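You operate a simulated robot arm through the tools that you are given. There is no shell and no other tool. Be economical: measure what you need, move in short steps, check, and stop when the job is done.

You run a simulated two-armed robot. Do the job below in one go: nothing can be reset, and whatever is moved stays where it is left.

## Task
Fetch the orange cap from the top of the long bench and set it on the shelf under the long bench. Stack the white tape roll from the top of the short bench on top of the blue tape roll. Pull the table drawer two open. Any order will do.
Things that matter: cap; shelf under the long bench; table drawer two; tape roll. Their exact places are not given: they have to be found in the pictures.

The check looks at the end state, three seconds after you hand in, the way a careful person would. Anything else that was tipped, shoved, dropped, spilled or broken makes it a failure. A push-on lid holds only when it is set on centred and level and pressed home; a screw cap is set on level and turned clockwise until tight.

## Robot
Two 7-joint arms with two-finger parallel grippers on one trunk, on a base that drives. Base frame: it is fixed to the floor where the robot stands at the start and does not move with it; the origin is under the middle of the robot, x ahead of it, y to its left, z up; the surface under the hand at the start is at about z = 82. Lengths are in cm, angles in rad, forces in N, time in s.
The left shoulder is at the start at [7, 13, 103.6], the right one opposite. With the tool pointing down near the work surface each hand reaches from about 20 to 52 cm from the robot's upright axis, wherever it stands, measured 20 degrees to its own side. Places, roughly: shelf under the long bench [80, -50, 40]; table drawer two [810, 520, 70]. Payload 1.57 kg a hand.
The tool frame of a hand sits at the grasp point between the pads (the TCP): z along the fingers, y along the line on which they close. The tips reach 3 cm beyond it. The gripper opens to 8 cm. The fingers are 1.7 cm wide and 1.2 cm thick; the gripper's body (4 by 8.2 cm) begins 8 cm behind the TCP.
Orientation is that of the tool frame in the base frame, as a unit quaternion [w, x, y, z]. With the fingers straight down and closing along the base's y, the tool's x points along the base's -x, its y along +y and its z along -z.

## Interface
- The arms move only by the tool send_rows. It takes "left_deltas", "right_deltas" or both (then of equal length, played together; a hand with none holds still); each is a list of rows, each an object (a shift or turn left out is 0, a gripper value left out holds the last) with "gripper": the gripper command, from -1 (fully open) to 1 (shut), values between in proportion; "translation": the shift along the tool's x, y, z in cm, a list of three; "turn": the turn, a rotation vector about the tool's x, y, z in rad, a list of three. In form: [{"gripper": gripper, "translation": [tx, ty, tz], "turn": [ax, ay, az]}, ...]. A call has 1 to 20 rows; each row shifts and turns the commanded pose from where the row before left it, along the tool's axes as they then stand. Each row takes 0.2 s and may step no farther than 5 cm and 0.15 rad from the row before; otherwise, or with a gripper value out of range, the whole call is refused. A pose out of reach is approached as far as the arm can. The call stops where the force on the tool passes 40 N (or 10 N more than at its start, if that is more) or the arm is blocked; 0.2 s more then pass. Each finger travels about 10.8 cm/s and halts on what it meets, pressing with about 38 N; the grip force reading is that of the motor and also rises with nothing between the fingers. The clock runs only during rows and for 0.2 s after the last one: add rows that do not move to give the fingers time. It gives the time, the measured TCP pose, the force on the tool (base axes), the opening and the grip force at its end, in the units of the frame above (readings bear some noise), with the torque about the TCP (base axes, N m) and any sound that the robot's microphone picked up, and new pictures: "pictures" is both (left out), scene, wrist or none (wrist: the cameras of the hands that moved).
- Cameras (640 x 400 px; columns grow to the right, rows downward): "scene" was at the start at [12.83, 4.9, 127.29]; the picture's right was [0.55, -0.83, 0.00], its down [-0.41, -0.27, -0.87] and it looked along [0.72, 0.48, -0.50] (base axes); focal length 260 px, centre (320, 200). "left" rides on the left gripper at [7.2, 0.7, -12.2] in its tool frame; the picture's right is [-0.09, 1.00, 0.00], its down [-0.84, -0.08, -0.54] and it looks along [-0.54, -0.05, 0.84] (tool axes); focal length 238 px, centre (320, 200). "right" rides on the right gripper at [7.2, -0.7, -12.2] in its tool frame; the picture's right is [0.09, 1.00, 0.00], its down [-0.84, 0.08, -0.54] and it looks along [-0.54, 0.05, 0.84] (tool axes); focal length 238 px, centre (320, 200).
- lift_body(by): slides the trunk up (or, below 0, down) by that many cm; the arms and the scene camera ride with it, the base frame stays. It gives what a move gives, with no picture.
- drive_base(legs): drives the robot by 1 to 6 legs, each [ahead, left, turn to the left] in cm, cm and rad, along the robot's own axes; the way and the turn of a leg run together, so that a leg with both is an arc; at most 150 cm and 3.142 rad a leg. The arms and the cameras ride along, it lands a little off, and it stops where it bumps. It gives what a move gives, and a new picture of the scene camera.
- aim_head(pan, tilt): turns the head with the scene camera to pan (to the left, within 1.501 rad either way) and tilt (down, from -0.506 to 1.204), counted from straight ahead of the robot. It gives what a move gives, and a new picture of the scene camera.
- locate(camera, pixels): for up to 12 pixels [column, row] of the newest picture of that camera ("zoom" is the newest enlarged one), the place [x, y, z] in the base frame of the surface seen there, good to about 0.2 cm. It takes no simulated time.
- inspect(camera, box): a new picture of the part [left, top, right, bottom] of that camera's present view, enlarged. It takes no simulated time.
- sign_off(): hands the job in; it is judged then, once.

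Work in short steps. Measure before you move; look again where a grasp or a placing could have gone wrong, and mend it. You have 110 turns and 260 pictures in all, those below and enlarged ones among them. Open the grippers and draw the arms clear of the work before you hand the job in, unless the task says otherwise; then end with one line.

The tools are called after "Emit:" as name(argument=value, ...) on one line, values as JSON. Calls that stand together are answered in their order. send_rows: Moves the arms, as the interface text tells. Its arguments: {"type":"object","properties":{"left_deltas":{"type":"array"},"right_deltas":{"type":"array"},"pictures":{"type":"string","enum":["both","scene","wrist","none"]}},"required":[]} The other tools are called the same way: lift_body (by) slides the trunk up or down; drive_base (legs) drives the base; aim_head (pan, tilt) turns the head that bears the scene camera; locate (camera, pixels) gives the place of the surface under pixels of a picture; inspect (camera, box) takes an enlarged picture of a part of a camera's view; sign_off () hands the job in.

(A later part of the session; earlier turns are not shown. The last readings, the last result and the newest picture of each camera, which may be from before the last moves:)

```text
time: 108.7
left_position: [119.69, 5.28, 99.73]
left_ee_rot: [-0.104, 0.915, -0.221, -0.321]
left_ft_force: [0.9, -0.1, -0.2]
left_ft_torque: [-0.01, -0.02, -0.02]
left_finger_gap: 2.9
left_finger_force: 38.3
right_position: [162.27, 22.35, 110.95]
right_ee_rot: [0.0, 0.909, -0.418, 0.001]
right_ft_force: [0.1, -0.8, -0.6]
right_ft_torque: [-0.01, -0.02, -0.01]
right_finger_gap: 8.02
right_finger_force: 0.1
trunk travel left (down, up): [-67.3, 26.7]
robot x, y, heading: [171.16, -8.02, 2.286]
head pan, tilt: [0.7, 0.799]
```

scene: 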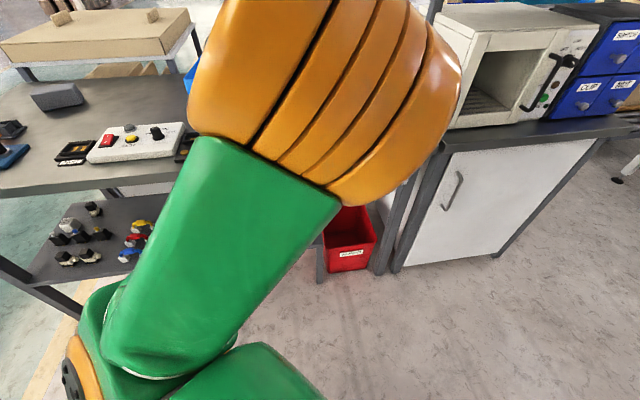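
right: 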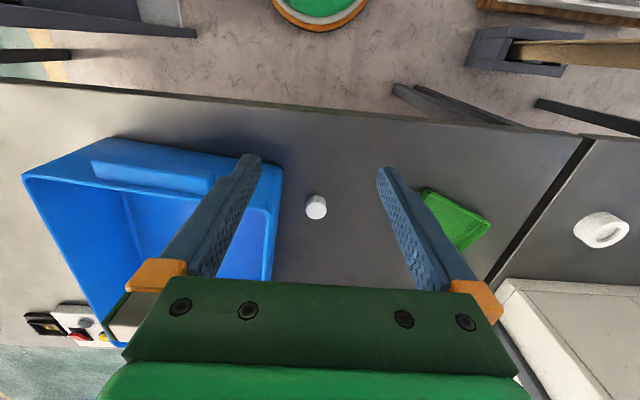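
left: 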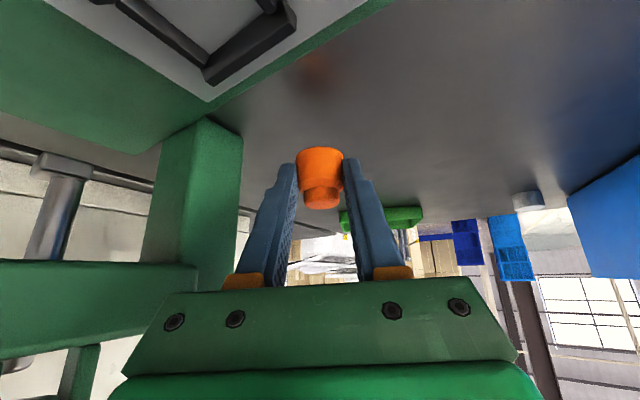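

The arm blocks the shelf view from here. I move alongside to y≈−56 and lower the trunk by 44 cm, with the hand still outside the bench.

Emit:
drive_base(legs=[[-36, 31.5, 0]])

Emit:
lift_body(by=-44)

Emit:
send_rows(left_deltas=[{"gripper": 1}])

```text
time: 111.6
left_position: [118.72, -43.04, 99.67]
left_ee_rot: [-0.104, 0.915, -0.222, -0.321]
left_ft_force: [0.6, 0.2, 0.5]
left_ft_torque: [0.01, -0.03, -0.05]
left_finger_gap: 2.88
left_finger_force: 37.8
right_position: [161.29, -26.03, 110.85]
right_ee_rot: [-0.001, 0.909, -0.417, -0.001]
right_ft_force: [0.2, -0.7, 0.0]
right_ft_torque: [0.02, -0.01, -0.01]
right_finger_gap: 7.99
right_finger_force: 0.0
trunk travel left (down, up): [-67.3, 26.7]
robot x, y, heading: [170.95, -56.25, 2.282]
head pan, tilt: [0.7, 0.799]
```

scene: 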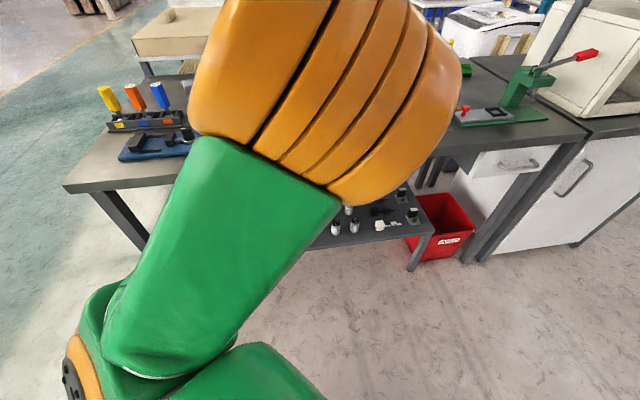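

```text
refused: -44 is not a number from -40 to 40
```

```text
time: 112.0
left_position: [118.72, -43.22, 99.7]
left_ee_rot: [-0.104, 0.916, -0.22, -0.32]
left_ft_force: [0.7, 0.5, -0.5]
left_ft_torque: [0.01, -0.02, -0.02]
left_finger_gap: 2.9
left_finger_force: 38.1
right_position: [161.2, -26.07, 110.78]
right_ee_rot: [-0.001, 0.909, -0.416, 0.0]
right_ft_force: [0.1, 0.7, -0.5]
right_ft_torque: [-0.04, 0.0, 0.0]
right_finger_gap: 7.99
right_finger_force: 0.0
trunk travel left (down, up): [-67.3, 26.7]
robot x, y, heading: [170.69, -56.54, 2.276]
head pan, tilt: [0.7, 0.799]
```

scene: 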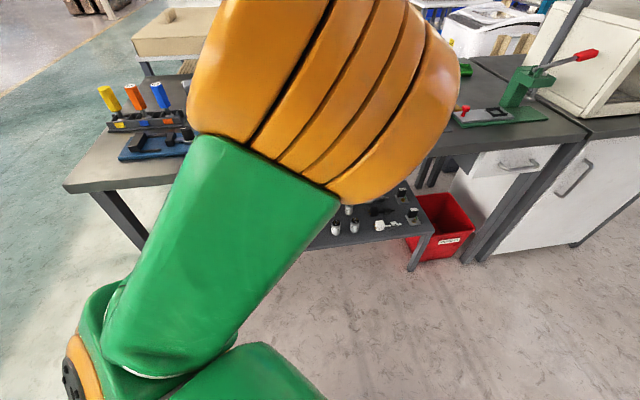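
left: 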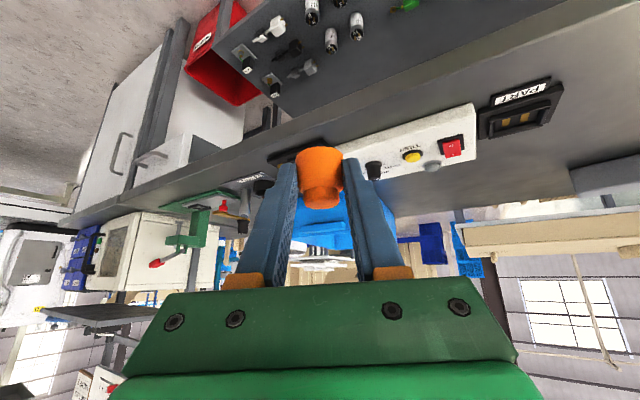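

The limit per call is 40 cm, so I lower by 40 and look with the wrist camera.

Emit:
lift_body(by=-40)

Emit:
send_rows(left_deltas=[{"gripper": 1}])

```text
time: 115.8
left_position: [118.68, -43.21, 59.7]
left_ee_rot: [-0.103, 0.915, -0.221, -0.321]
left_ft_force: [-0.6, 0.4, 0.8]
left_ft_torque: [-0.03, -0.01, 0.02]
left_finger_gap: 2.87
left_finger_force: 38.0
right_position: [161.27, -26.1, 70.96]
right_ee_rot: [0.0, 0.909, -0.417, -0.001]
right_ft_force: [0.0, -0.2, 0.2]
right_ft_torque: [-0.01, 0.02, 0.01]
right_finger_gap: 7.99
right_finger_force: 0.1
trunk travel left (down, up): [-27.3, 66.7]
robot x, y, heading: [170.86, -56.06, 2.283]
head pan, tilt: [0.7, 0.799]
```

```text
time: 116.2
left_position: [118.74, -43.23, 59.66]
left_ee_rot: [-0.105, 0.915, -0.221, -0.32]
left_ft_force: [-0.1, -0.4, -0.1]
left_ft_torque: [0.0, 0.0, 0.02]
left_finger_gap: 2.89
left_finger_force: 38.5
right_position: [161.22, -26.05, 70.8]
right_ee_rot: [0.0, 0.909, -0.417, 0.0]
right_ft_force: [-0.3, 0.7, 0.5]
right_ft_torque: [-0.01, 0.02, -0.02]
right_finger_gap: 7.97
right_finger_force: 0.1
trunk travel left (down, up): [-27.3, 66.7]
robot x, y, heading: [170.35, -56.19, 2.276]
head pan, tilt: [0.7, 0.799]
```

scene: 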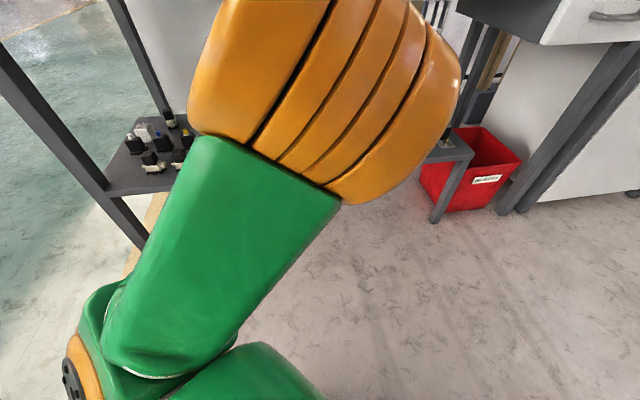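
left: 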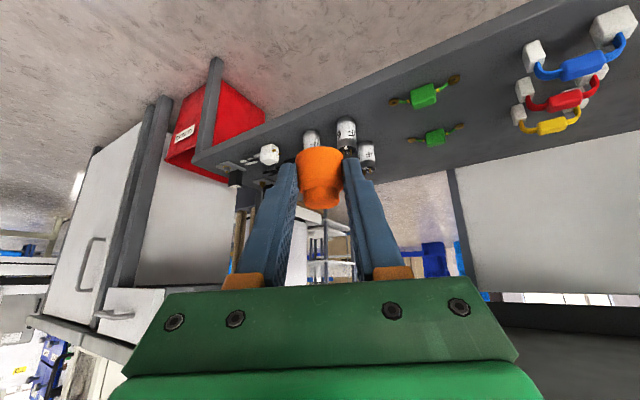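

The shelf is visible in the wrist view: cylinders near (345,130), green parts at (425,95) and (437,137), bench edge above. I measure for a free spot.

Emit:
locate(camera="left", pixels=[[425, 95], [393, 102], [437, 136], [345, 155], [345, 122], [310, 140], [380, 115], [400, 140], [400, 75], [300, 120], [470, 110], [350, 95]])

```text
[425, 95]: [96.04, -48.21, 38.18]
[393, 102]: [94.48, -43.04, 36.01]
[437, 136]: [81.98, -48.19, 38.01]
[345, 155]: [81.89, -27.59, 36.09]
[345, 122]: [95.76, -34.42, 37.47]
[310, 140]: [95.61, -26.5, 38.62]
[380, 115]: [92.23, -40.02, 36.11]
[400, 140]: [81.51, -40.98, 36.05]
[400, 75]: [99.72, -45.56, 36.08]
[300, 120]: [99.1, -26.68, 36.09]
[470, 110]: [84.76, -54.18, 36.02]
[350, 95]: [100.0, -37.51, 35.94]
```

I choose the free spot around (88.5,−39.5). Now I check where the forearm and wrist lie relative to the bench edge (x 103, z 74–82).

Emit:
locate(camera="scene", pixels=[[220, 20], [300, 100], [400, 60], [440, 80], [350, 190], [230, 160], [200, 300], [320, 200], [110, 350], [280, 20], [420, 150], [600, 40]])

Emit:
locate(camera="left", pixels=[[620, 340], [600, 250], [560, 170], [100, 340]])

```text
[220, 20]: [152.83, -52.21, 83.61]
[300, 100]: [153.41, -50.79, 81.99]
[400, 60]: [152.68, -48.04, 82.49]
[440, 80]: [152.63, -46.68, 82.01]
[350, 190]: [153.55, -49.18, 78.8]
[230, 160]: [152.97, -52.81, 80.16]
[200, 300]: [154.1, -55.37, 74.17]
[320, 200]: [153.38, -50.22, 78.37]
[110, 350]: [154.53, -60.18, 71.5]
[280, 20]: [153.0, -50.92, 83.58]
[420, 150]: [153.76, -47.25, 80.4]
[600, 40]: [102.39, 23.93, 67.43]
```

```text
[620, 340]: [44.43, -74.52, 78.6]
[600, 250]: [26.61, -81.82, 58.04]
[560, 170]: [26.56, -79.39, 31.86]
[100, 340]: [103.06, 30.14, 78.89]
```

The elbow is about 25 cm above and behind the TCP, so it stays outside the bench. I lower 13 cm and drive in.

Emit:
lift_body(by=-13)

Emit:
drive_base(legs=[[21.3, 19.9, 0]])

Emit:
send_rows(left_deltas=[{"gripper": 1}], pictures="wrist")

```text
time: 117.8
left_position: [118.67, -43.21, 46.85]
left_ee_rot: [-0.104, 0.915, -0.221, -0.32]
left_ft_force: [0.2, 0.5, -0.7]
left_ft_torque: [0.02, 0.01, -0.02]
left_finger_gap: 2.88
left_finger_force: 37.8
right_position: [161.23, -26.1, 58.06]
right_ee_rot: [0.0, 0.909, -0.417, 0.0]
right_ft_force: [0.3, -0.3, 0.1]
right_ft_torque: [-0.01, 0.01, 0.03]
right_finger_gap: 8.0
right_finger_force: 0.1
trunk travel left (down, up): [-14.3, 79.7]
robot x, y, heading: [170.43, -56.2, 2.279]
head pan, tilt: [0.7, 0.799]
```

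```text
time: 119.8
left_position: [89.78, -38.85, 46.71]
left_ee_rot: [-0.108, 0.914, -0.228, -0.318]
left_ft_force: [0.2, -0.7, -0.3]
left_ft_torque: [0.01, -0.01, 0.01]
left_finger_gap: 2.89
left_finger_force: 38.1
right_position: [132.63, -22.29, 57.9]
right_ee_rot: [0.0, 0.906, -0.424, 0.0]
right_ft_force: [-0.1, 0.6, 0.4]
right_ft_torque: [-0.03, 0.02, -0.03]
right_finger_gap: 7.98
right_finger_force: 0.0
trunk travel left (down, up): [-14.3, 79.7]
robot x, y, heading: [141.54, -52.44, 2.26]
head pan, tilt: [0.7, 0.799]
```

scene: 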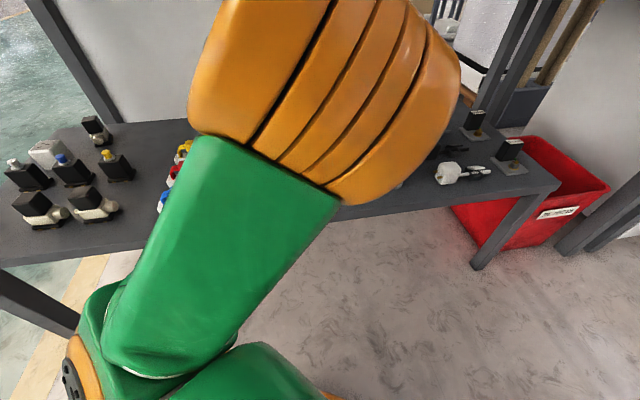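

```text
time: 120.2
left_position: [89.79, -38.77, 46.8]
left_ee_rot: [-0.107, 0.914, -0.227, -0.319]
left_ft_force: [0.1, 0.8, -0.6]
left_ft_torque: [0.0, 0.04, 0.04]
left_finger_gap: 2.9
left_finger_force: 37.7
right_position: [132.58, -22.36, 57.94]
right_ee_rot: [0.0, 0.906, -0.424, 0.0]
right_ft_force: [0.0, -0.5, -0.3]
right_ft_torque: [0.01, 0.01, 0.03]
right_finger_gap: 7.99
right_finger_force: 0.1
trunk travel left (down, up): [-14.3, 79.7]
robot x, y, heading: [141.2, -52.89, 2.262]
head pan, tilt: [0.7, 0.799]
```

left: 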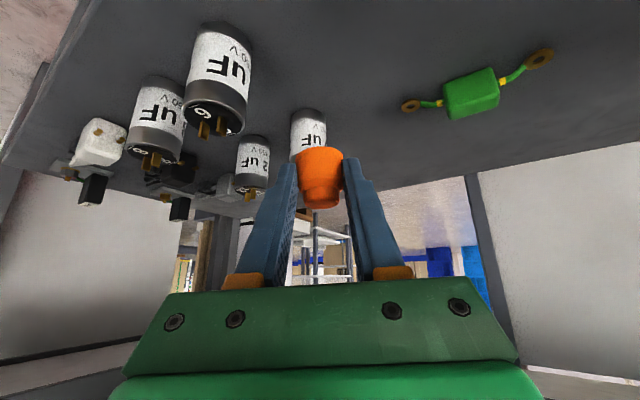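

A cylinder appears behind the cap at (308,125); I check its position against the cap's landing point (88.6,−38.1).

Emit:
locate(camera="left", pixels=[[308, 115], [308, 140], [255, 150], [220, 60], [225, 105], [411, 106], [470, 92], [330, 100], [345, 130], [320, 165], [245, 20], [370, 150]])

```text
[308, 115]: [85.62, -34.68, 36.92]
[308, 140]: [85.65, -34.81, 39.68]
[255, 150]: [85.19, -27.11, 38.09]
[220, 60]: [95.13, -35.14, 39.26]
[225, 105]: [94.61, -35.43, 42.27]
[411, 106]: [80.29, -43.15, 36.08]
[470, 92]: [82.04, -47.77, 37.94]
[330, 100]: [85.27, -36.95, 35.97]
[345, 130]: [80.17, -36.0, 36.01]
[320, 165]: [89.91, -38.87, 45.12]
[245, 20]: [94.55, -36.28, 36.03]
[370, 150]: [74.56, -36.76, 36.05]
```

The landing point is a bit near the cylinders, so I shift the hand by (0.8,−2.6), level a 1° roll, and lower the trunk 7 cm.

Emit:
send_rows(left_deltas=[{"gripper": 1, "translation": [1.46, 1.89, -1.31], "turn": [0, 0, 0.028]}, {}], pictures="none")

Emit:
lift_body(by=-7)

Emit:
send_rows(left_deltas=[{"gripper": 1}], pictures="wrist")

```text
time: 120.8
left_position: [90.57, -41.57, 46.29]
left_ee_rot: [-0.105, 0.912, -0.237, -0.319]
left_ft_force: [-0.8, -1.1, -0.6]
left_ft_torque: [0.07, -0.02, -0.01]
left_finger_gap: 2.87
left_finger_force: 37.9
right_position: [132.63, -22.42, 57.93]
right_ee_rot: [0.001, 0.906, -0.424, 0.001]
right_ft_force: [0.1, 0.5, -1.0]
right_ft_torque: [0.02, 0.0, 0.0]
right_finger_gap: 7.98
right_finger_force: 0.1
trunk travel left (down, up): [-14.3, 79.7]
robot x, y, heading: [141.77, -52.87, 2.265]
head pan, tilt: [0.7, 0.799]
```

```text
time: 121.9
left_position: [90.48, -41.49, 39.37]
left_ee_rot: [-0.104, 0.912, -0.237, -0.318]
left_ft_force: [-0.7, -0.8, 0.7]
left_ft_torque: [0.0, 0.0, 0.03]
left_finger_gap: 2.9
left_finger_force: 37.6
right_position: [132.71, -22.48, 51.0]
right_ee_rot: [0.0, 0.906, -0.424, 0.0]
right_ft_force: [-0.8, -0.6, -0.1]
right_ft_torque: [0.02, -0.02, -0.01]
right_finger_gap: 8.02
right_finger_force: 0.0
trunk travel left (down, up): [-7.3, 86.7]
robot x, y, heading: [141.43, -52.54, 2.264]
head pan, tilt: [0.7, 0.799]
```

```text
time: 122.3
left_position: [90.56, -41.57, 39.38]
left_ee_rot: [-0.105, 0.912, -0.237, -0.318]
left_ft_force: [-0.8, 0.3, 0.3]
left_ft_torque: [0.02, 0.0, 0.02]
left_finger_gap: 2.88
left_finger_force: 38.0
right_position: [132.59, -22.35, 50.93]
right_ee_rot: [0.001, 0.906, -0.424, 0.0]
right_ft_force: [0.4, 0.5, 0.6]
right_ft_torque: [0.01, 0.0, -0.04]
right_finger_gap: 7.99
right_finger_force: 0.0
trunk travel left (down, up): [-7.3, 86.7]
robot x, y, heading: [141.53, -52.74, 2.26]
head pan, tilt: [0.7, 0.799]
```

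left: 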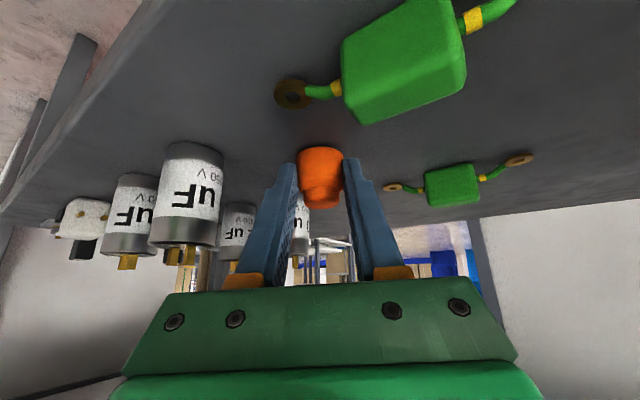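

About 0.4 cm of height is left. I lower in small steps and watch the force.

Emit:
send_rows(left_deltas=[{"gripper": 1, "translation": [0.13, 0.01, 0.155]}, {"translation": [0.1, 0, 0.12]}, {}], pictures="wrist")

Emit:
inspect(camera="left", box=[240, 80, 400, 240])

```text
time: 123.1
left_position: [90.43, -41.46, 39.09]
left_ee_rot: [-0.105, 0.911, -0.237, -0.32]
left_ft_force: [-0.9, 1.9, 7.9]
left_ft_torque: [0.03, 0.22, -0.05]
left_finger_gap: 2.9
left_finger_force: 37.9
right_position: [132.76, -22.36, 50.87]
right_ee_rot: [0.001, 0.906, -0.424, -0.001]
right_ft_force: [0.3, 0.3, 0.5]
right_ft_torque: [-0.03, 0.03, -0.01]
right_finger_gap: 8.01
right_finger_force: 0.0
trunk travel left (down, up): [-7.3, 86.7]
robot x, y, heading: [141.18, -52.35, 2.266]
head pan, tilt: [0.7, 0.799]
```

left: 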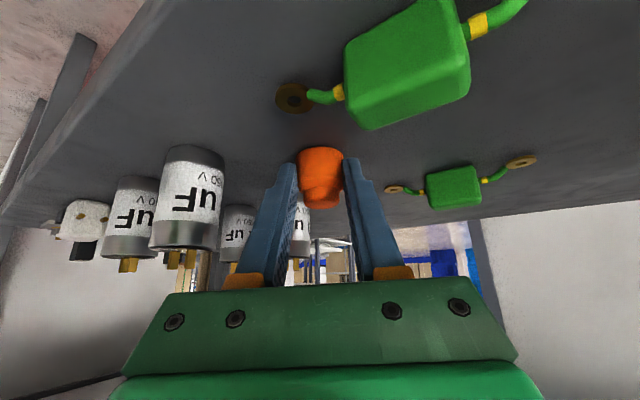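

```text
2.50 times, centred on (320, 160) of left
```

zoom: 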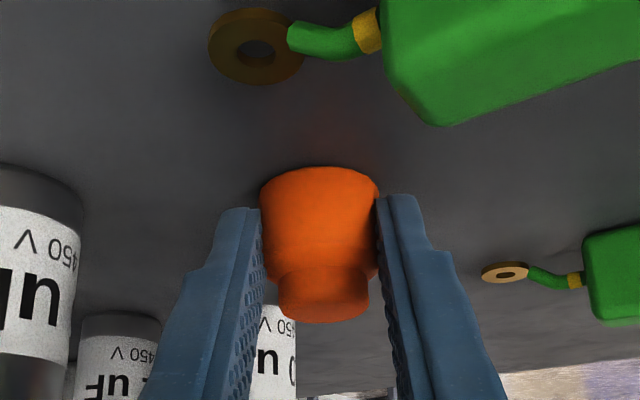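

Contact at 8 N, with the cap upright on the shelf. I open partway and withdraw along the tool axis.

Emit:
send_rows(left_deltas=[{"gripper": 0.1}, {"gripper": -0.25}, {"gripper": -0.25}, {"translation": [0, 0, -1]}, {"translation": [0, 0, -3]}, {"translation": [0, 0, -3]}, {}], pictures="wrist")

Emit:
inspect(camera="left", box=[220, 20, 420, 220])

```text
time: 124.7
left_position: [93.96, -43.77, 44.55]
left_ee_rot: [-0.102, 0.911, -0.24, -0.32]
left_ft_force: [0.5, -0.2, 0.5]
left_ft_torque: [0.01, -0.02, -0.01]
left_finger_gap: 5.01
left_finger_force: 0.1
left hand out of reach, approached as far as the arm can: row 6
right_position: [132.62, -22.38, 50.83]
right_ee_rot: [0.0, 0.906, -0.424, 0.0]
right_ft_force: [0.5, 1.3, -0.6]
right_ft_torque: [0.01, 0.01, 0.0]
right_finger_gap: 8.0
right_finger_force: 0.0
trunk travel left (down, up): [-7.3, 86.7]
robot x, y, heading: [141.17, -52.84, 2.264]
head pan, tilt: [0.7, 0.799]
```

left: 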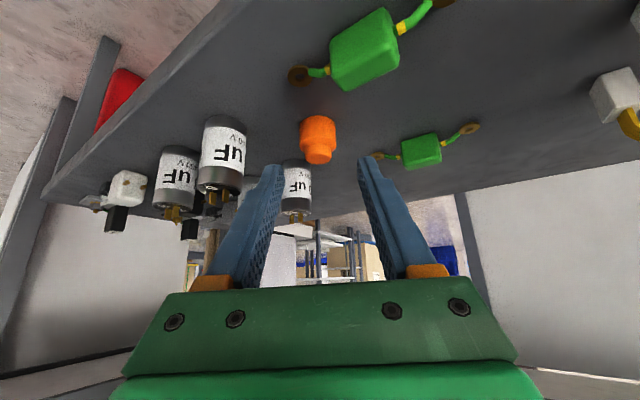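

```text
2.00 times, centred on (320, 120) of left
```

zoom: 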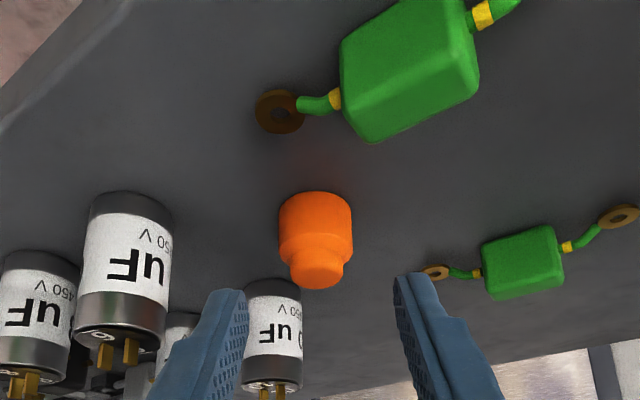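

The cap stands on the shelf near (89.3,−40.8), and its neighbours are untouched. I raise a little, back out, and raise the trunk.

Emit:
lift_body(by=4)

Emit:
drive_base(legs=[[-28, -26, 0]])

Emit:
lift_body(by=40)

Emit:
lift_body(by=16)

Emit:
drive_base(legs=[[0, 0, -1.6]])

Emit:
aim_head(pan=0, tilt=0.25)

```text
time: 125.5
left_position: [93.86, -43.86, 48.57]
left_ee_rot: [-0.102, 0.911, -0.24, -0.32]
left_ft_force: [0.4, -0.4, -0.2]
left_ft_torque: [0.01, 0.02, 0.04]
left_finger_gap: 5.0
left_finger_force: 0.1
right_position: [132.62, -22.41, 54.97]
right_ee_rot: [0.0, 0.905, -0.424, 0.0]
right_ft_force: [-0.4, 0.4, -0.8]
right_ft_torque: [-0.03, -0.01, -0.01]
right_finger_gap: 8.02
right_finger_force: 0.0
trunk travel left (down, up): [-11.3, 82.7]
robot x, y, heading: [141.74, -52.53, 2.259]
head pan, tilt: [0.7, 0.799]
```

```text
time: 127.9
left_position: [131.15, -49.04, 48.44]
left_ee_rot: [-0.102, 0.912, -0.237, -0.32]
left_ft_force: [0.8, 0.5, 0.7]
left_ft_torque: [0.03, 0.02, -0.02]
left_finger_gap: 5.01
left_finger_force: 0.1
right_position: [169.76, -27.24, 54.96]
right_ee_rot: [0.0, 0.907, -0.42, 0.0]
right_ft_force: [0.2, 0.6, 1.0]
right_ft_torque: [-0.01, -0.02, -0.01]
right_finger_gap: 8.02
right_finger_force: 0.1
trunk travel left (down, up): [-11.3, 82.7]
robot x, y, heading: [178.93, -57.76, 2.274]
head pan, tilt: [0.7, 0.799]
```

scene: 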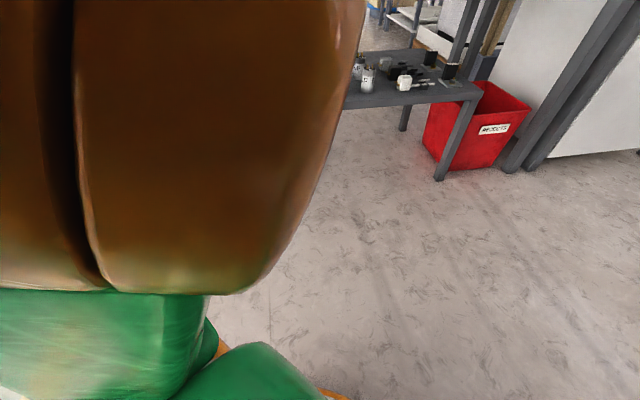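

```text
time: 131.7
left_position: [131.22, -49.07, 88.41]
left_ee_rot: [-0.102, 0.912, -0.236, -0.32]
left_ft_force: [0.0, -0.2, -0.5]
left_ft_torque: [0.01, -0.01, 0.02]
left_finger_gap: 4.97
left_finger_force: 0.0
right_position: [169.6, -27.27, 94.93]
right_ee_rot: [0.0, 0.908, -0.42, -0.001]
right_ft_force: [0.4, -0.1, -0.3]
right_ft_torque: [0.0, 0.0, -0.01]
right_finger_gap: 7.99
right_finger_force: 0.0
trunk travel left (down, up): [-51.3, 42.7]
robot x, y, heading: [178.75, -57.61, 2.278]
head pan, tilt: [0.7, 0.799]
```

```text
time: 133.6
left_position: [131.1, -49.11, 104.64]
left_ee_rot: [-0.101, 0.912, -0.236, -0.32]
left_ft_force: [0.3, 0.3, 0.2]
left_ft_torque: [0.0, 0.01, 0.02]
left_finger_gap: 5.0
left_finger_force: 0.0
right_position: [169.71, -27.13, 110.98]
right_ee_rot: [-0.001, 0.908, -0.42, 0.001]
right_ft_force: [0.1, -0.3, -0.2]
right_ft_torque: [0.03, 0.03, -0.01]
right_finger_gap: 7.98
right_finger_force: 0.1
trunk travel left (down, up): [-67.3, 26.7]
robot x, y, heading: [178.88, -57.31, 2.275]
head pan, tilt: [0.7, 0.799]
```

```text
time: 137.9
left_position: [190.62, -10.43, 104.53]
left_ee_rot: [0.303, -0.448, 0.828, 0.144]
left_ft_force: [0.2, 0.9, -0.6]
left_ft_torque: [0.0, -0.01, 0.0]
left_finger_gap: 5.01
left_finger_force: 0.1
right_position: [209.45, -50.61, 110.92]
right_ee_rot: [-0.001, -0.31, 0.951, -0.001]
right_ft_force: [0.3, 1.0, -0.1]
right_ft_torque: [-0.01, 0.0, 0.01]
right_finger_gap: 8.02
right_finger_force: 0.1
trunk travel left (down, up): [-67.3, 26.7]
robot x, y, heading: [178.44, -57.44, 0.631]
head pan, tilt: [0.7, 0.799]
```

scene: 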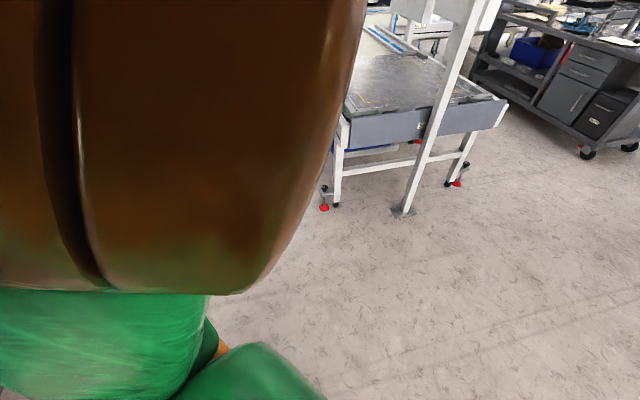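

```text
time: 139.0
left_position: [190.59, -10.45, 104.52]
left_ee_rot: [0.304, -0.447, 0.829, 0.144]
left_ft_force: [0.3, -0.2, 0.8]
left_ft_torque: [0.02, -0.01, 0.01]
left_finger_gap: 4.99
left_finger_force: 0.0
right_position: [209.38, -50.47, 110.85]
right_ee_rot: [0.0, -0.31, 0.951, 0.0]
right_ft_force: [-1.2, 0.5, 0.4]
right_ft_torque: [0.03, -0.01, -0.02]
right_finger_gap: 8.0
right_finger_force: 0.1
trunk travel left (down, up): [-67.3, 26.7]
robot x, y, heading: [178.86, -57.6, 0.63]
head pan, tilt: [0.0, 0.25]
```

scene: 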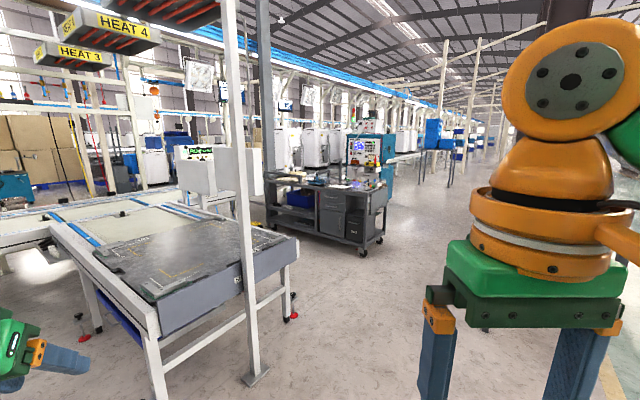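

Looking along heading 0.63, I see a work cart with drawers at (345,210). I locate things in that direction.

Emit:
locate(camera="scene", pixels=[[345, 215], [270, 205], [360, 250], [385, 235], [370, 170], [390, 175], [300, 150], [195, 165], [255, 375], [425, 170], [440, 230], [350, 320]])

Emit:
inspect(camera="scene", box=[240, 80, 480, 270])

```text
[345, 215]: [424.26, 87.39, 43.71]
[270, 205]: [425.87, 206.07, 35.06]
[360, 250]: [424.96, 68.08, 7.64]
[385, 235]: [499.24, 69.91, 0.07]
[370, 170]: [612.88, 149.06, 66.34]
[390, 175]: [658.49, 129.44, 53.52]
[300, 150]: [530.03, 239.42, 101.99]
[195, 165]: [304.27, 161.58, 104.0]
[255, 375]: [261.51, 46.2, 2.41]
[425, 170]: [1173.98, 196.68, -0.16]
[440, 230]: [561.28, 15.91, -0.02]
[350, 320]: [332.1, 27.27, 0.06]
```

```text
2.11 times, centred on (360, 175) of scene
```

zoom: 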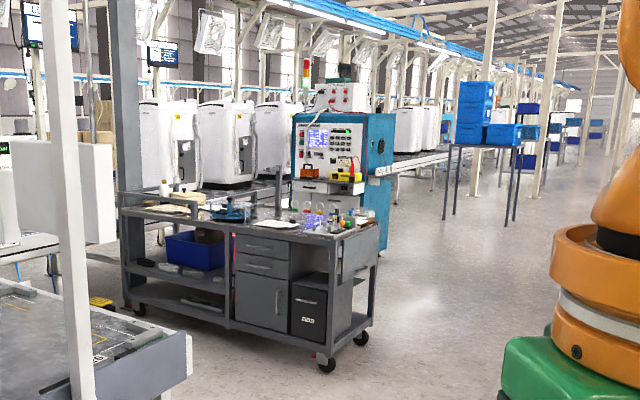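

I need more on the layout toward (810,520). I locate the machines and conveyor, then drive down the aisle for a better look.

Emit:
locate(camera="zoom", pixels=[[225, 140], [280, 130], [165, 150], [410, 130], [400, 165], [475, 140], [515, 200], [445, 215], [470, 190], [620, 110], [345, 215], [270, 285]])

Emit:
drive_base(legs=[[0, 0, -0.43], [150, 0, 0], [150, 0, 0], [70, 0, 0]])

Emit:
aim_head(pan=0.9, tilt=0.15)

```text
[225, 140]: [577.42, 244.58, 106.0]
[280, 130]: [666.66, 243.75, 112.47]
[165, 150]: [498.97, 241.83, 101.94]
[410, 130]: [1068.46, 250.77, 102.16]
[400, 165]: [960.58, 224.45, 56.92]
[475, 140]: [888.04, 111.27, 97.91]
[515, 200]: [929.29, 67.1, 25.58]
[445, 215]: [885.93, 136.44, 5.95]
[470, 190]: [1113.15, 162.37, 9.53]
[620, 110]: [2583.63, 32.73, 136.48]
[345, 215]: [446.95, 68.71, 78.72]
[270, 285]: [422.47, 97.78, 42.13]
```

```text
time: 158.4
left_position: [576.13, 51.57, 104.51]
left_ee_rot: [0.328, -0.252, 0.907, 0.073]
left_ft_force: [0.1, 0.7, -0.2]
left_ft_torque: [-0.04, 0.02, -0.01]
left_finger_gap: 4.98
left_finger_force: 0.0
right_position: [575.86, 7.3, 110.99]
right_ee_rot: [0.0, -0.092, 0.996, 0.0]
right_ft_force: [0.3, -0.5, 0.1]
right_ft_torque: [0.0, -0.02, -0.01]
right_finger_gap: 8.0
right_finger_force: 0.0
trunk travel left (down, up): [-67.3, 26.7]
robot x, y, heading: [545.24, 14.55, 0.184]
head pan, tilt: [0.0, 0.25]
```

scene: 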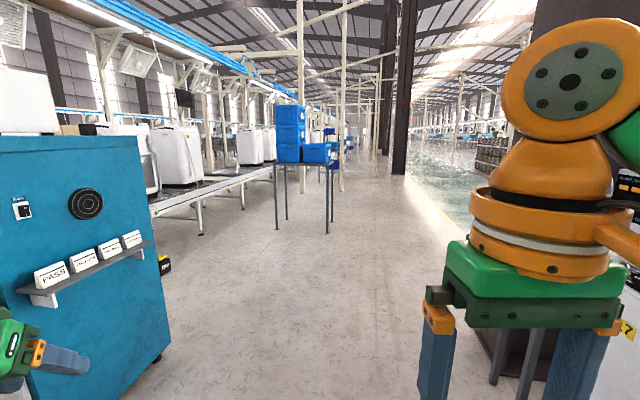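

```text
time: 159.6
left_position: [576.22, 51.62, 104.54]
left_ee_rot: [0.328, -0.252, 0.908, 0.073]
left_ft_force: [0.0, 0.5, 0.5]
left_ft_torque: [-0.02, 0.0, 0.03]
left_finger_gap: 5.01
left_finger_force: 0.1
right_position: [575.87, 7.29, 110.86]
right_ee_rot: [0.001, -0.091, 0.996, 0.0]
right_ft_force: [-1.4, -0.2, -0.1]
right_ft_torque: [-0.03, 0.0, 0.02]
right_finger_gap: 8.01
right_finger_force: 0.1
trunk travel left (down, up): [-67.3, 26.7]
robot x, y, heading: [545.6, 14.55, 0.183]
head pan, tilt: [0.901, 0.15]
```

scene: 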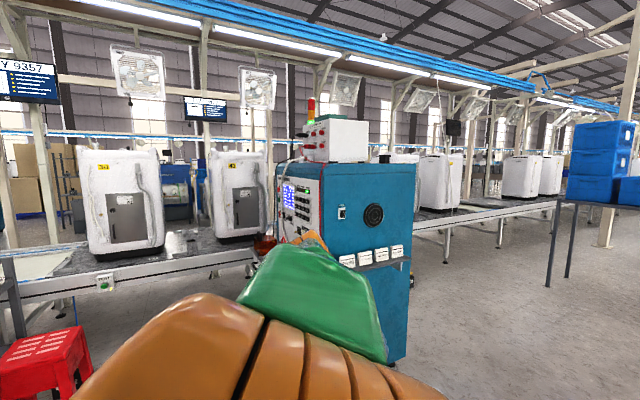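

A conveyor line runs along y≈225–260, with the target beyond it. I drive further along to look past the teal machine.

Emit:
drive_base(legs=[[150, 0, 0], [50, 0, 0]])

Emit:
aim_head(pan=1.2, tilt=0.15)

Emit:
lift_body(by=26)

Emit:
aim_head(pan=1.2, tilt=0.25)

```text
time: 169.4
left_position: [771.97, 83.57, 104.55]
left_ee_rot: [0.329, -0.24, 0.911, 0.069]
left_ft_force: [0.8, -0.1, 0.2]
left_ft_torque: [0.01, -0.01, 0.01]
left_finger_gap: 5.0
left_finger_force: 0.0
right_position: [770.45, 39.23, 110.94]
right_ee_rot: [0.001, -0.077, 0.997, 0.0]
right_ft_force: [0.1, 0.7, 0.2]
right_ft_torque: [-0.01, 0.0, 0.03]
right_finger_gap: 8.02
right_finger_force: 0.0
trunk travel left (down, up): [-67.3, 26.7]
robot x, y, heading: [740.07, 47.5, 0.153]
head pan, tilt: [0.901, 0.15]
```

scene: 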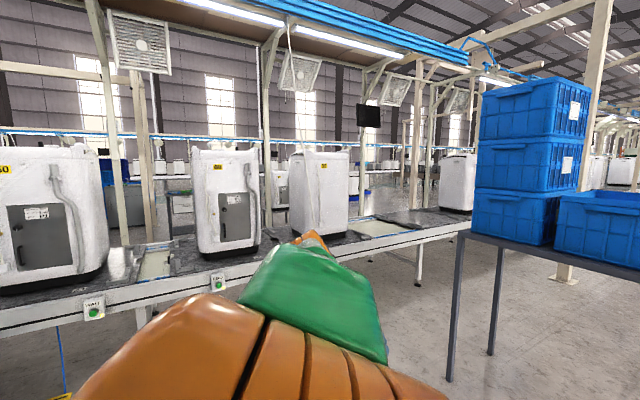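

```text
time: 170.2
left_position: [772.26, 83.51, 104.48]
left_ee_rot: [0.329, -0.239, 0.911, 0.067]
left_ft_force: [0.0, 0.4, -0.2]
left_ft_torque: [0.03, -0.02, 0.0]
left_finger_gap: 4.99
left_finger_force: 0.0
right_position: [770.58, 39.23, 110.97]
right_ee_rot: [-0.001, -0.076, 0.997, 0.0]
right_ft_force: [0.0, -0.8, -1.1]
right_ft_torque: [-0.01, -0.02, 0.02]
right_finger_gap: 8.01
right_finger_force: 0.0
trunk travel left (down, up): [-67.3, 26.7]
robot x, y, heading: [740.07, 47.3, 0.153]
head pan, tilt: [1.201, 0.15]
```

scene: 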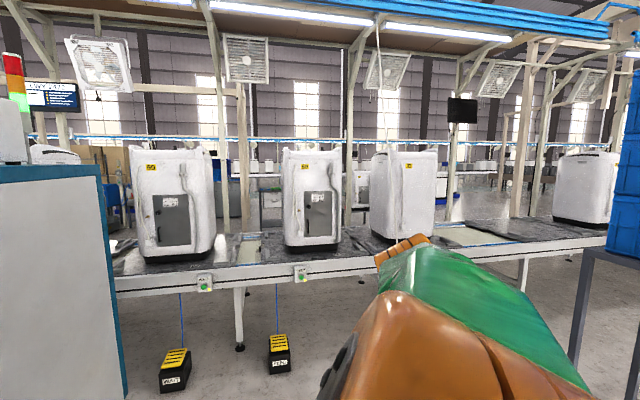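

```text
time: 172.9
left_position: [772.17, 83.58, 130.45]
left_ee_rot: [0.329, -0.24, 0.911, 0.068]
left_ft_force: [0.4, 1.3, -0.4]
left_ft_torque: [0.02, 0.01, 0.02]
left_finger_gap: 5.0
left_finger_force: 0.0
right_position: [770.54, 39.29, 136.94]
right_ee_rot: [0.0, -0.076, 0.997, 0.0]
right_ft_force: [0.1, 0.5, 0.5]
right_ft_torque: [-0.01, -0.02, -0.05]
right_finger_gap: 8.01
right_finger_force: 0.1
trunk travel left (down, up): [-93.3, 0.7]
robot x, y, heading: [740.08, 47.43, 0.151]
head pan, tilt: [1.201, 0.15]
```

```text
time: 173.6
left_position: [772.23, 83.46, 130.51]
left_ee_rot: [0.329, -0.239, 0.911, 0.069]
left_ft_force: [-0.8, 0.9, -0.1]
left_ft_torque: [-0.02, -0.03, 0.04]
left_finger_gap: 4.97
left_finger_force: 0.1
right_position: [770.43, 39.18, 137.07]
right_ee_rot: [0.0, -0.078, 0.997, 0.0]
right_ft_force: [0.1, 0.3, -0.2]
right_ft_torque: [0.02, -0.01, 0.01]
right_finger_gap: 8.02
right_finger_force: 0.1
trunk travel left (down, up): [-93.3, 0.7]
robot x, y, heading: [740.27, 46.88, 0.148]
head pan, tilt: [1.201, 0.25]
```

scene: 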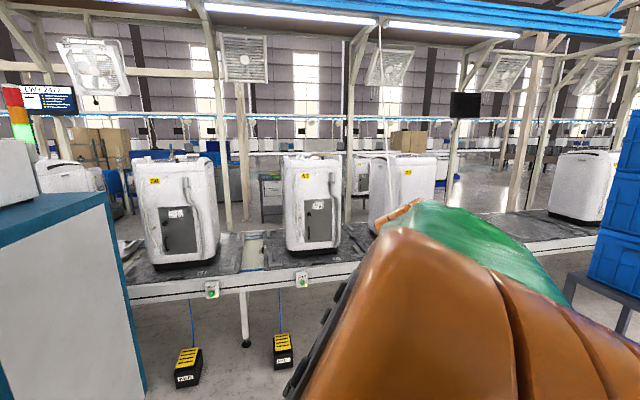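

The line blocks the way here. I look along it both ways for its end or a gap.

Emit:
locate(camera="scene", pixels=[[270, 185], [270, 200], [245, 260], [410, 140], [100, 140], [360, 190], [450, 195], [480, 180], [255, 250]])

Emit:
inspect(camera="scene", box=[210, 110, 470, 240])

Emit:
aim_head(pan=0.35, tilt=0.1)

Emit:
inspect(camera="scene", box=[0, 100, 400, 300])

```text
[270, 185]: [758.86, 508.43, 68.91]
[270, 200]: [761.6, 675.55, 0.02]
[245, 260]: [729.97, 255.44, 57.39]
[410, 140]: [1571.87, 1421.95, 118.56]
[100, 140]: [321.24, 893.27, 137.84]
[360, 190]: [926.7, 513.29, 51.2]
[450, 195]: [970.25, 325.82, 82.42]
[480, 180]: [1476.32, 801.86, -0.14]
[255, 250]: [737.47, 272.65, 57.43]
```

```text
2.46 times, centred on (340, 175) of scene
```

zoom: 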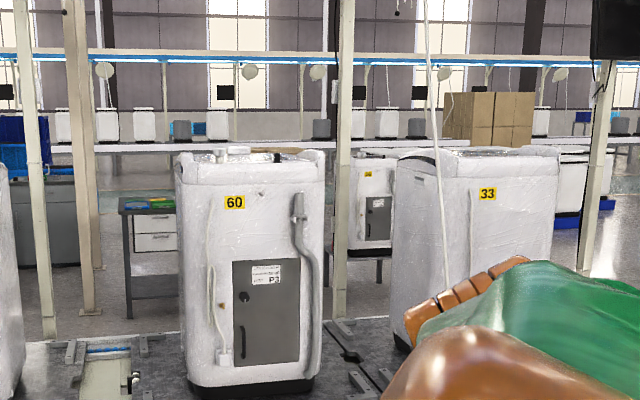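

```text
time: 174.7
left_position: [772.16, 83.45, 130.62]
left_ee_rot: [0.329, -0.239, 0.911, 0.068]
left_ft_force: [0.6, -0.7, 0.1]
left_ft_torque: [-0.01, -0.01, -0.02]
left_finger_gap: 4.96
left_finger_force: 0.0
right_position: [770.48, 39.16, 136.98]
right_ee_rot: [0.0, -0.077, 0.997, 0.0]
right_ft_force: [0.9, 0.2, -0.1]
right_ft_torque: [0.01, 0.0, 0.01]
right_finger_gap: 8.01
right_finger_force: 0.0
trunk travel left (down, up): [-93.3, 0.7]
robot x, y, heading: [740.36, 47.14, 0.154]
head pan, tilt: [0.351, 0.099]
```

scene: 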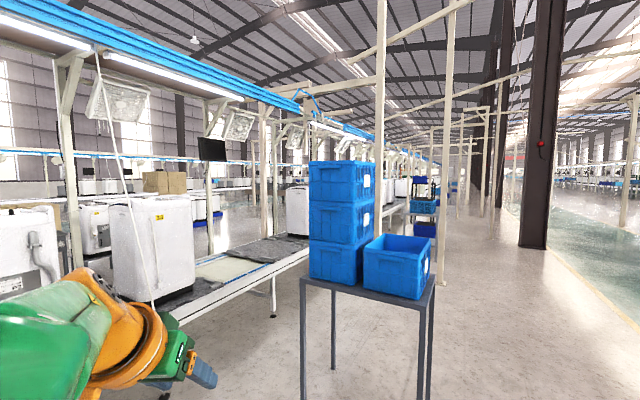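

```text
1.60 times, centred on (200, 200) of scene
```

zoom: 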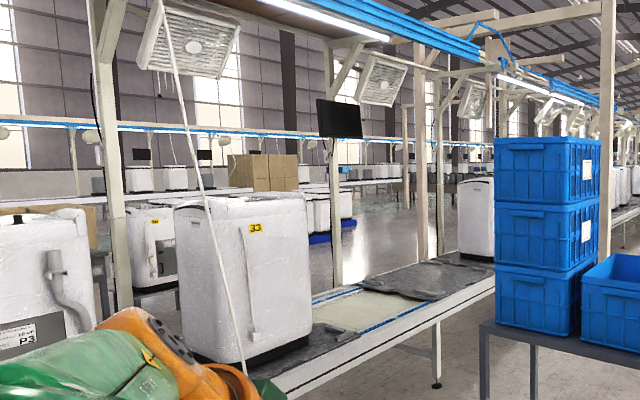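

The target table, with white drawers, is at about (760–870,508), facing this side. The conveyor continues to the right, so I measure where it goes.

Emit:
locate(camera="scene", pixels=[[270, 270], [272, 310], [300, 245], [400, 215], [395, 190], [350, 290], [302, 300], [445, 270], [425, 235], [240, 260], [440, 200], [415, 380]])

Emit:
inspect(camera="scene", box=[360, 120, 520, 260])

```text
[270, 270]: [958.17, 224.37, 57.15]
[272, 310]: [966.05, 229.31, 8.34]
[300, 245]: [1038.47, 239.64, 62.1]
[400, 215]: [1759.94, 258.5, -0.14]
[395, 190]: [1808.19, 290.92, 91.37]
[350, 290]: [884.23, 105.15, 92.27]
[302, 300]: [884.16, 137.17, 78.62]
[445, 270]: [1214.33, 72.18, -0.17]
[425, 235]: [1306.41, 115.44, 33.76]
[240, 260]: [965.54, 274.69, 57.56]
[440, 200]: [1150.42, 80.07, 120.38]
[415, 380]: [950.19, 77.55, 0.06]
```

```text
2.86 times, centred on (440, 190) of scene
```

zoom: 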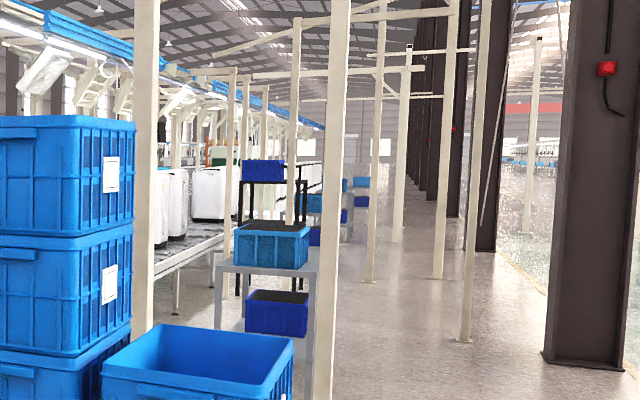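

The line runs on past x 1800, so the right side is no use. The first pictures showed an "END" of this line near the short bench, so I drive back and look for a gap on the way.

Emit:
drive_base(legs=[[-150, 0, 0], [-150, 0, 0], [-70, 0, 0]])

Emit:
aim_head(pan=0.95, tilt=0.2)

Emit:
aim_head(pan=1.5, tilt=0.25)

```text
time: 192.4
left_position: [410.93, 20.24, 130.57]
left_ee_rot: [0.327, -0.257, 0.906, 0.075]
left_ft_force: [0.6, 0.3, -0.4]
left_ft_torque: [-0.03, 0.01, -0.01]
left_finger_gap: 5.0
left_finger_force: 0.1
right_position: [411.17, -24.09, 136.95]
right_ee_rot: [-0.001, -0.096, 0.995, 0.0]
right_ft_force: [-0.2, 0.0, -0.2]
right_ft_torque: [0.0, 0.01, 0.02]
right_finger_gap: 8.02
right_finger_force: 0.0
trunk travel left (down, up): [-93.3, 0.7]
robot x, y, heading: [380.09, -17.41, 0.193]
head pan, tilt: [0.351, 0.099]
```

scene: 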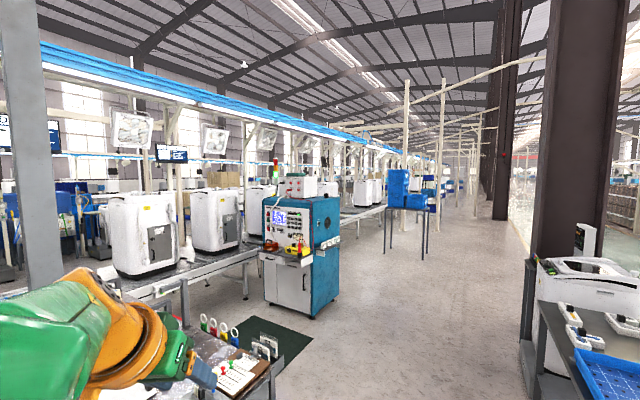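

```text
time: 193.4
left_position: [410.73, 20.33, 130.49]
left_ee_rot: [0.327, -0.258, 0.906, 0.075]
left_ft_force: [0.1, 0.5, 0.2]
left_ft_torque: [0.03, 0.01, -0.03]
left_finger_gap: 5.0
left_finger_force: 0.1
right_position: [410.77, -24.08, 136.91]
right_ee_rot: [0.0, -0.096, 0.995, 0.0]
right_ft_force: [-0.8, 0.9, 0.8]
right_ft_torque: [-0.01, 0.05, -0.02]
right_finger_gap: 8.0
right_finger_force: 0.0
trunk travel left (down, up): [-93.3, 0.7]
robot x, y, heading: [380.67, -17.34, 0.194]
head pan, tilt: [0.949, 0.201]
```

scene: 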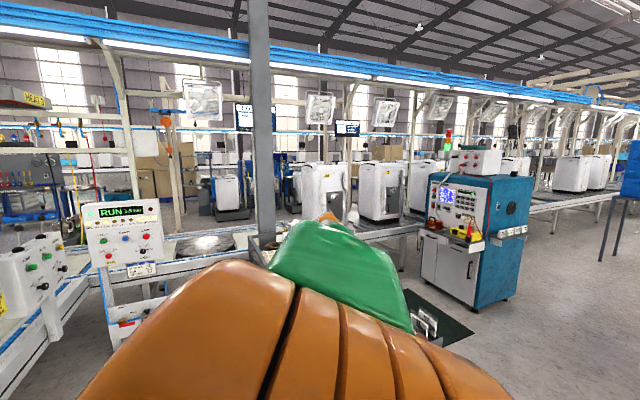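

```text
time: 194.4
left_position: [410.7, 20.32, 130.54]
left_ee_rot: [0.327, -0.258, 0.906, 0.074]
left_ft_force: [-0.5, -0.4, 0.2]
left_ft_torque: [-0.03, 0.03, 0.01]
left_finger_gap: 4.99
left_finger_force: 0.1
right_position: [410.94, -24.01, 137.02]
right_ee_rot: [0.0, -0.097, 0.995, 0.0]
right_ft_force: [-0.2, -0.5, -0.4]
right_ft_torque: [-0.05, 0.01, 0.02]
right_finger_gap: 8.0
right_finger_force: 0.1
trunk travel left (down, up): [-93.3, 0.7]
robot x, y, heading: [380.25, -17.19, 0.191]
head pan, tilt: [1.499, 0.25]
```

scene: 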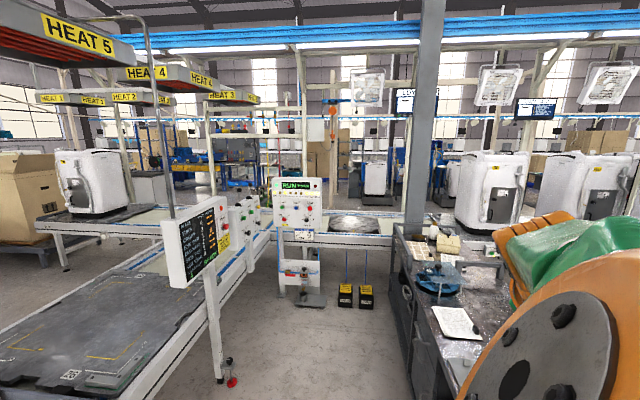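

The line's left branch ends around (45,230), with a washer and a cardboard pallet beside it. I locate its end and the floor beyond.

Emit:
locate(camera="scene", pixels=[[40, 228], [65, 268], [45, 245], [20, 240], [60, 165], [200, 190], [150, 190], [130, 215], [195, 170], [185, 400], [25, 200], [260, 180]])

Emit:
inspect(camera="scene", box=[0, 90, 280, 280])

```text
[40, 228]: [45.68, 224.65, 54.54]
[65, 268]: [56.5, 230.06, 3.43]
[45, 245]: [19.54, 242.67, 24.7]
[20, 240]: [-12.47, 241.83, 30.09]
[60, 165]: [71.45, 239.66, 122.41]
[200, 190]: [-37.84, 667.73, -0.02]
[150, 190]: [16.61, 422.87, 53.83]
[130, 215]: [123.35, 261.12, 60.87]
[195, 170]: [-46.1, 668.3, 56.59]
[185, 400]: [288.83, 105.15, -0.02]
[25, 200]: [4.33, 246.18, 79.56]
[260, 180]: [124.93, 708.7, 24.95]
```

```text
2.11 times, centred on (140, 185) of scene
```

zoom: 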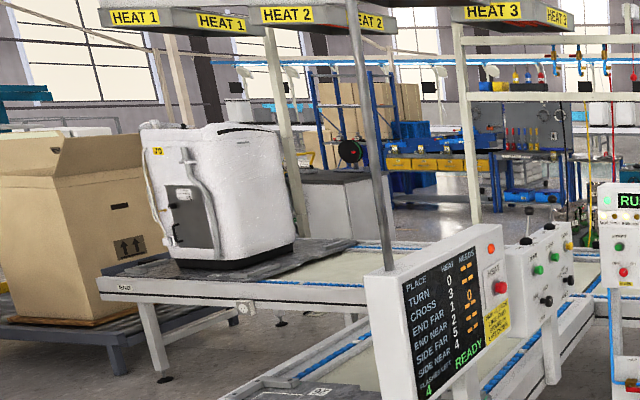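

The branch ends at x≈45 (y 225–275), with a roller trolley carrying cardboard left of it. I drive back and up between the bench and the branch table to look at that end.

Emit:
drive_base(legs=[[-150, 0, 0], [-65, 0, 0], [0, 0, 1.38], [120, 0, 0]])

Emit:
aim_head(pan=0.75, tilt=0.3)

Emit:
aim_head(pan=-0.3, tilt=0.25)

```text
time: 214.4
left_position: [132.28, 101.34, 130.5]
left_ee_rot: [-0.203, 0.78, -0.528, -0.268]
left_ft_force: [0.1, -0.9, 0.4]
left_ft_torque: [0.0, 0.0, 0.0]
left_finger_gap: 5.02
left_finger_force: 0.1
right_position: [175.97, 94.05, 137.03]
right_ee_rot: [0.0, 0.714, -0.7, 0.0]
right_ft_force: [-0.4, 0.0, -0.3]
right_ft_torque: [0.01, 0.01, -0.02]
right_finger_gap: 7.98
right_finger_force: 0.1
trunk travel left (down, up): [-93.3, 0.7]
robot x, y, heading: [163.67, 64.73, 1.59]
head pan, tilt: [1.499, 0.25]
```

scene: 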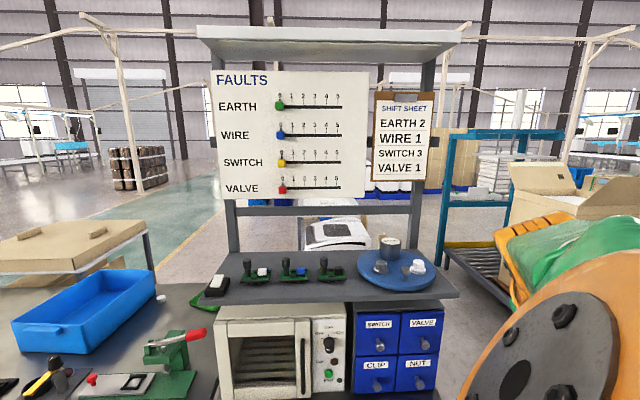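

```text
time: 215.5
left_position: [132.25, 101.55, 130.59]
left_ee_rot: [-0.204, 0.779, -0.529, -0.267]
left_ft_force: [-0.6, -1.1, 0.7]
left_ft_torque: [0.04, -0.01, -0.04]
left_finger_gap: 5.01
left_finger_force: 0.0
right_position: [175.99, 94.15, 136.86]
right_ee_rot: [0.0, 0.715, -0.699, 0.0]
right_ft_force: [-0.2, 0.0, 0.0]
right_ft_torque: [0.03, -0.02, 0.03]
right_finger_gap: 7.99
right_finger_force: 0.1
trunk travel left (down, up): [-93.3, 0.7]
robot x, y, heading: [163.65, 65.31, 1.593]
head pan, tilt: [0.75, 0.3]
```

scene: 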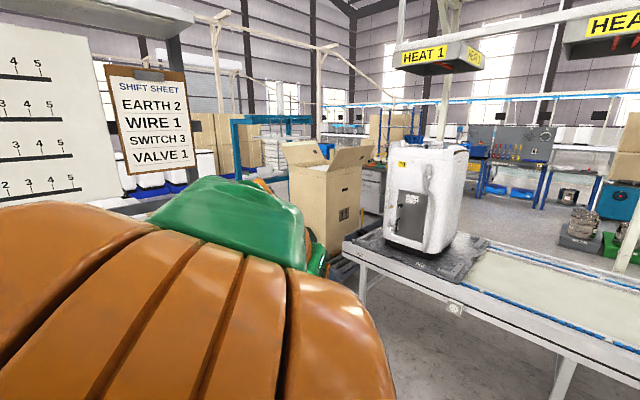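

```text
time: 216.8
left_position: [132.12, 101.65, 130.53]
left_ee_rot: [-0.203, 0.78, -0.528, -0.268]
left_ft_force: [0.1, -0.1, -0.9]
left_ft_torque: [-0.03, -0.01, -0.04]
left_finger_gap: 5.0
left_finger_force: 0.0
right_position: [175.86, 94.18, 137.02]
right_ee_rot: [0.0, 0.715, -0.7, 0.0]
right_ft_force: [-0.2, -0.3, 0.3]
right_ft_torque: [0.01, -0.02, -0.01]
right_finger_gap: 8.0
right_finger_force: 0.1
trunk travel left (down, up): [-93.3, 0.7]
robot x, y, heading: [163.77, 65.09, 1.589]
head pan, tilt: [-0.3, 0.25]
```

scene: 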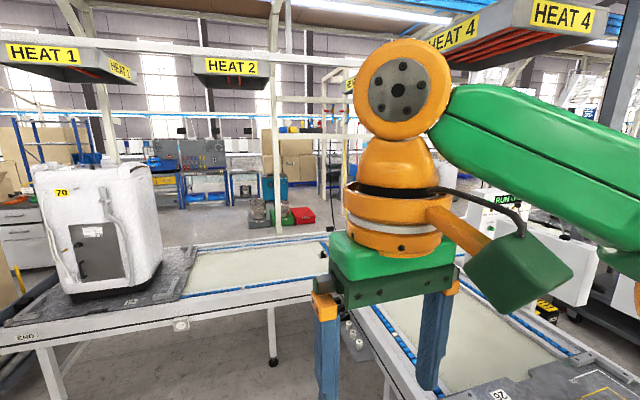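

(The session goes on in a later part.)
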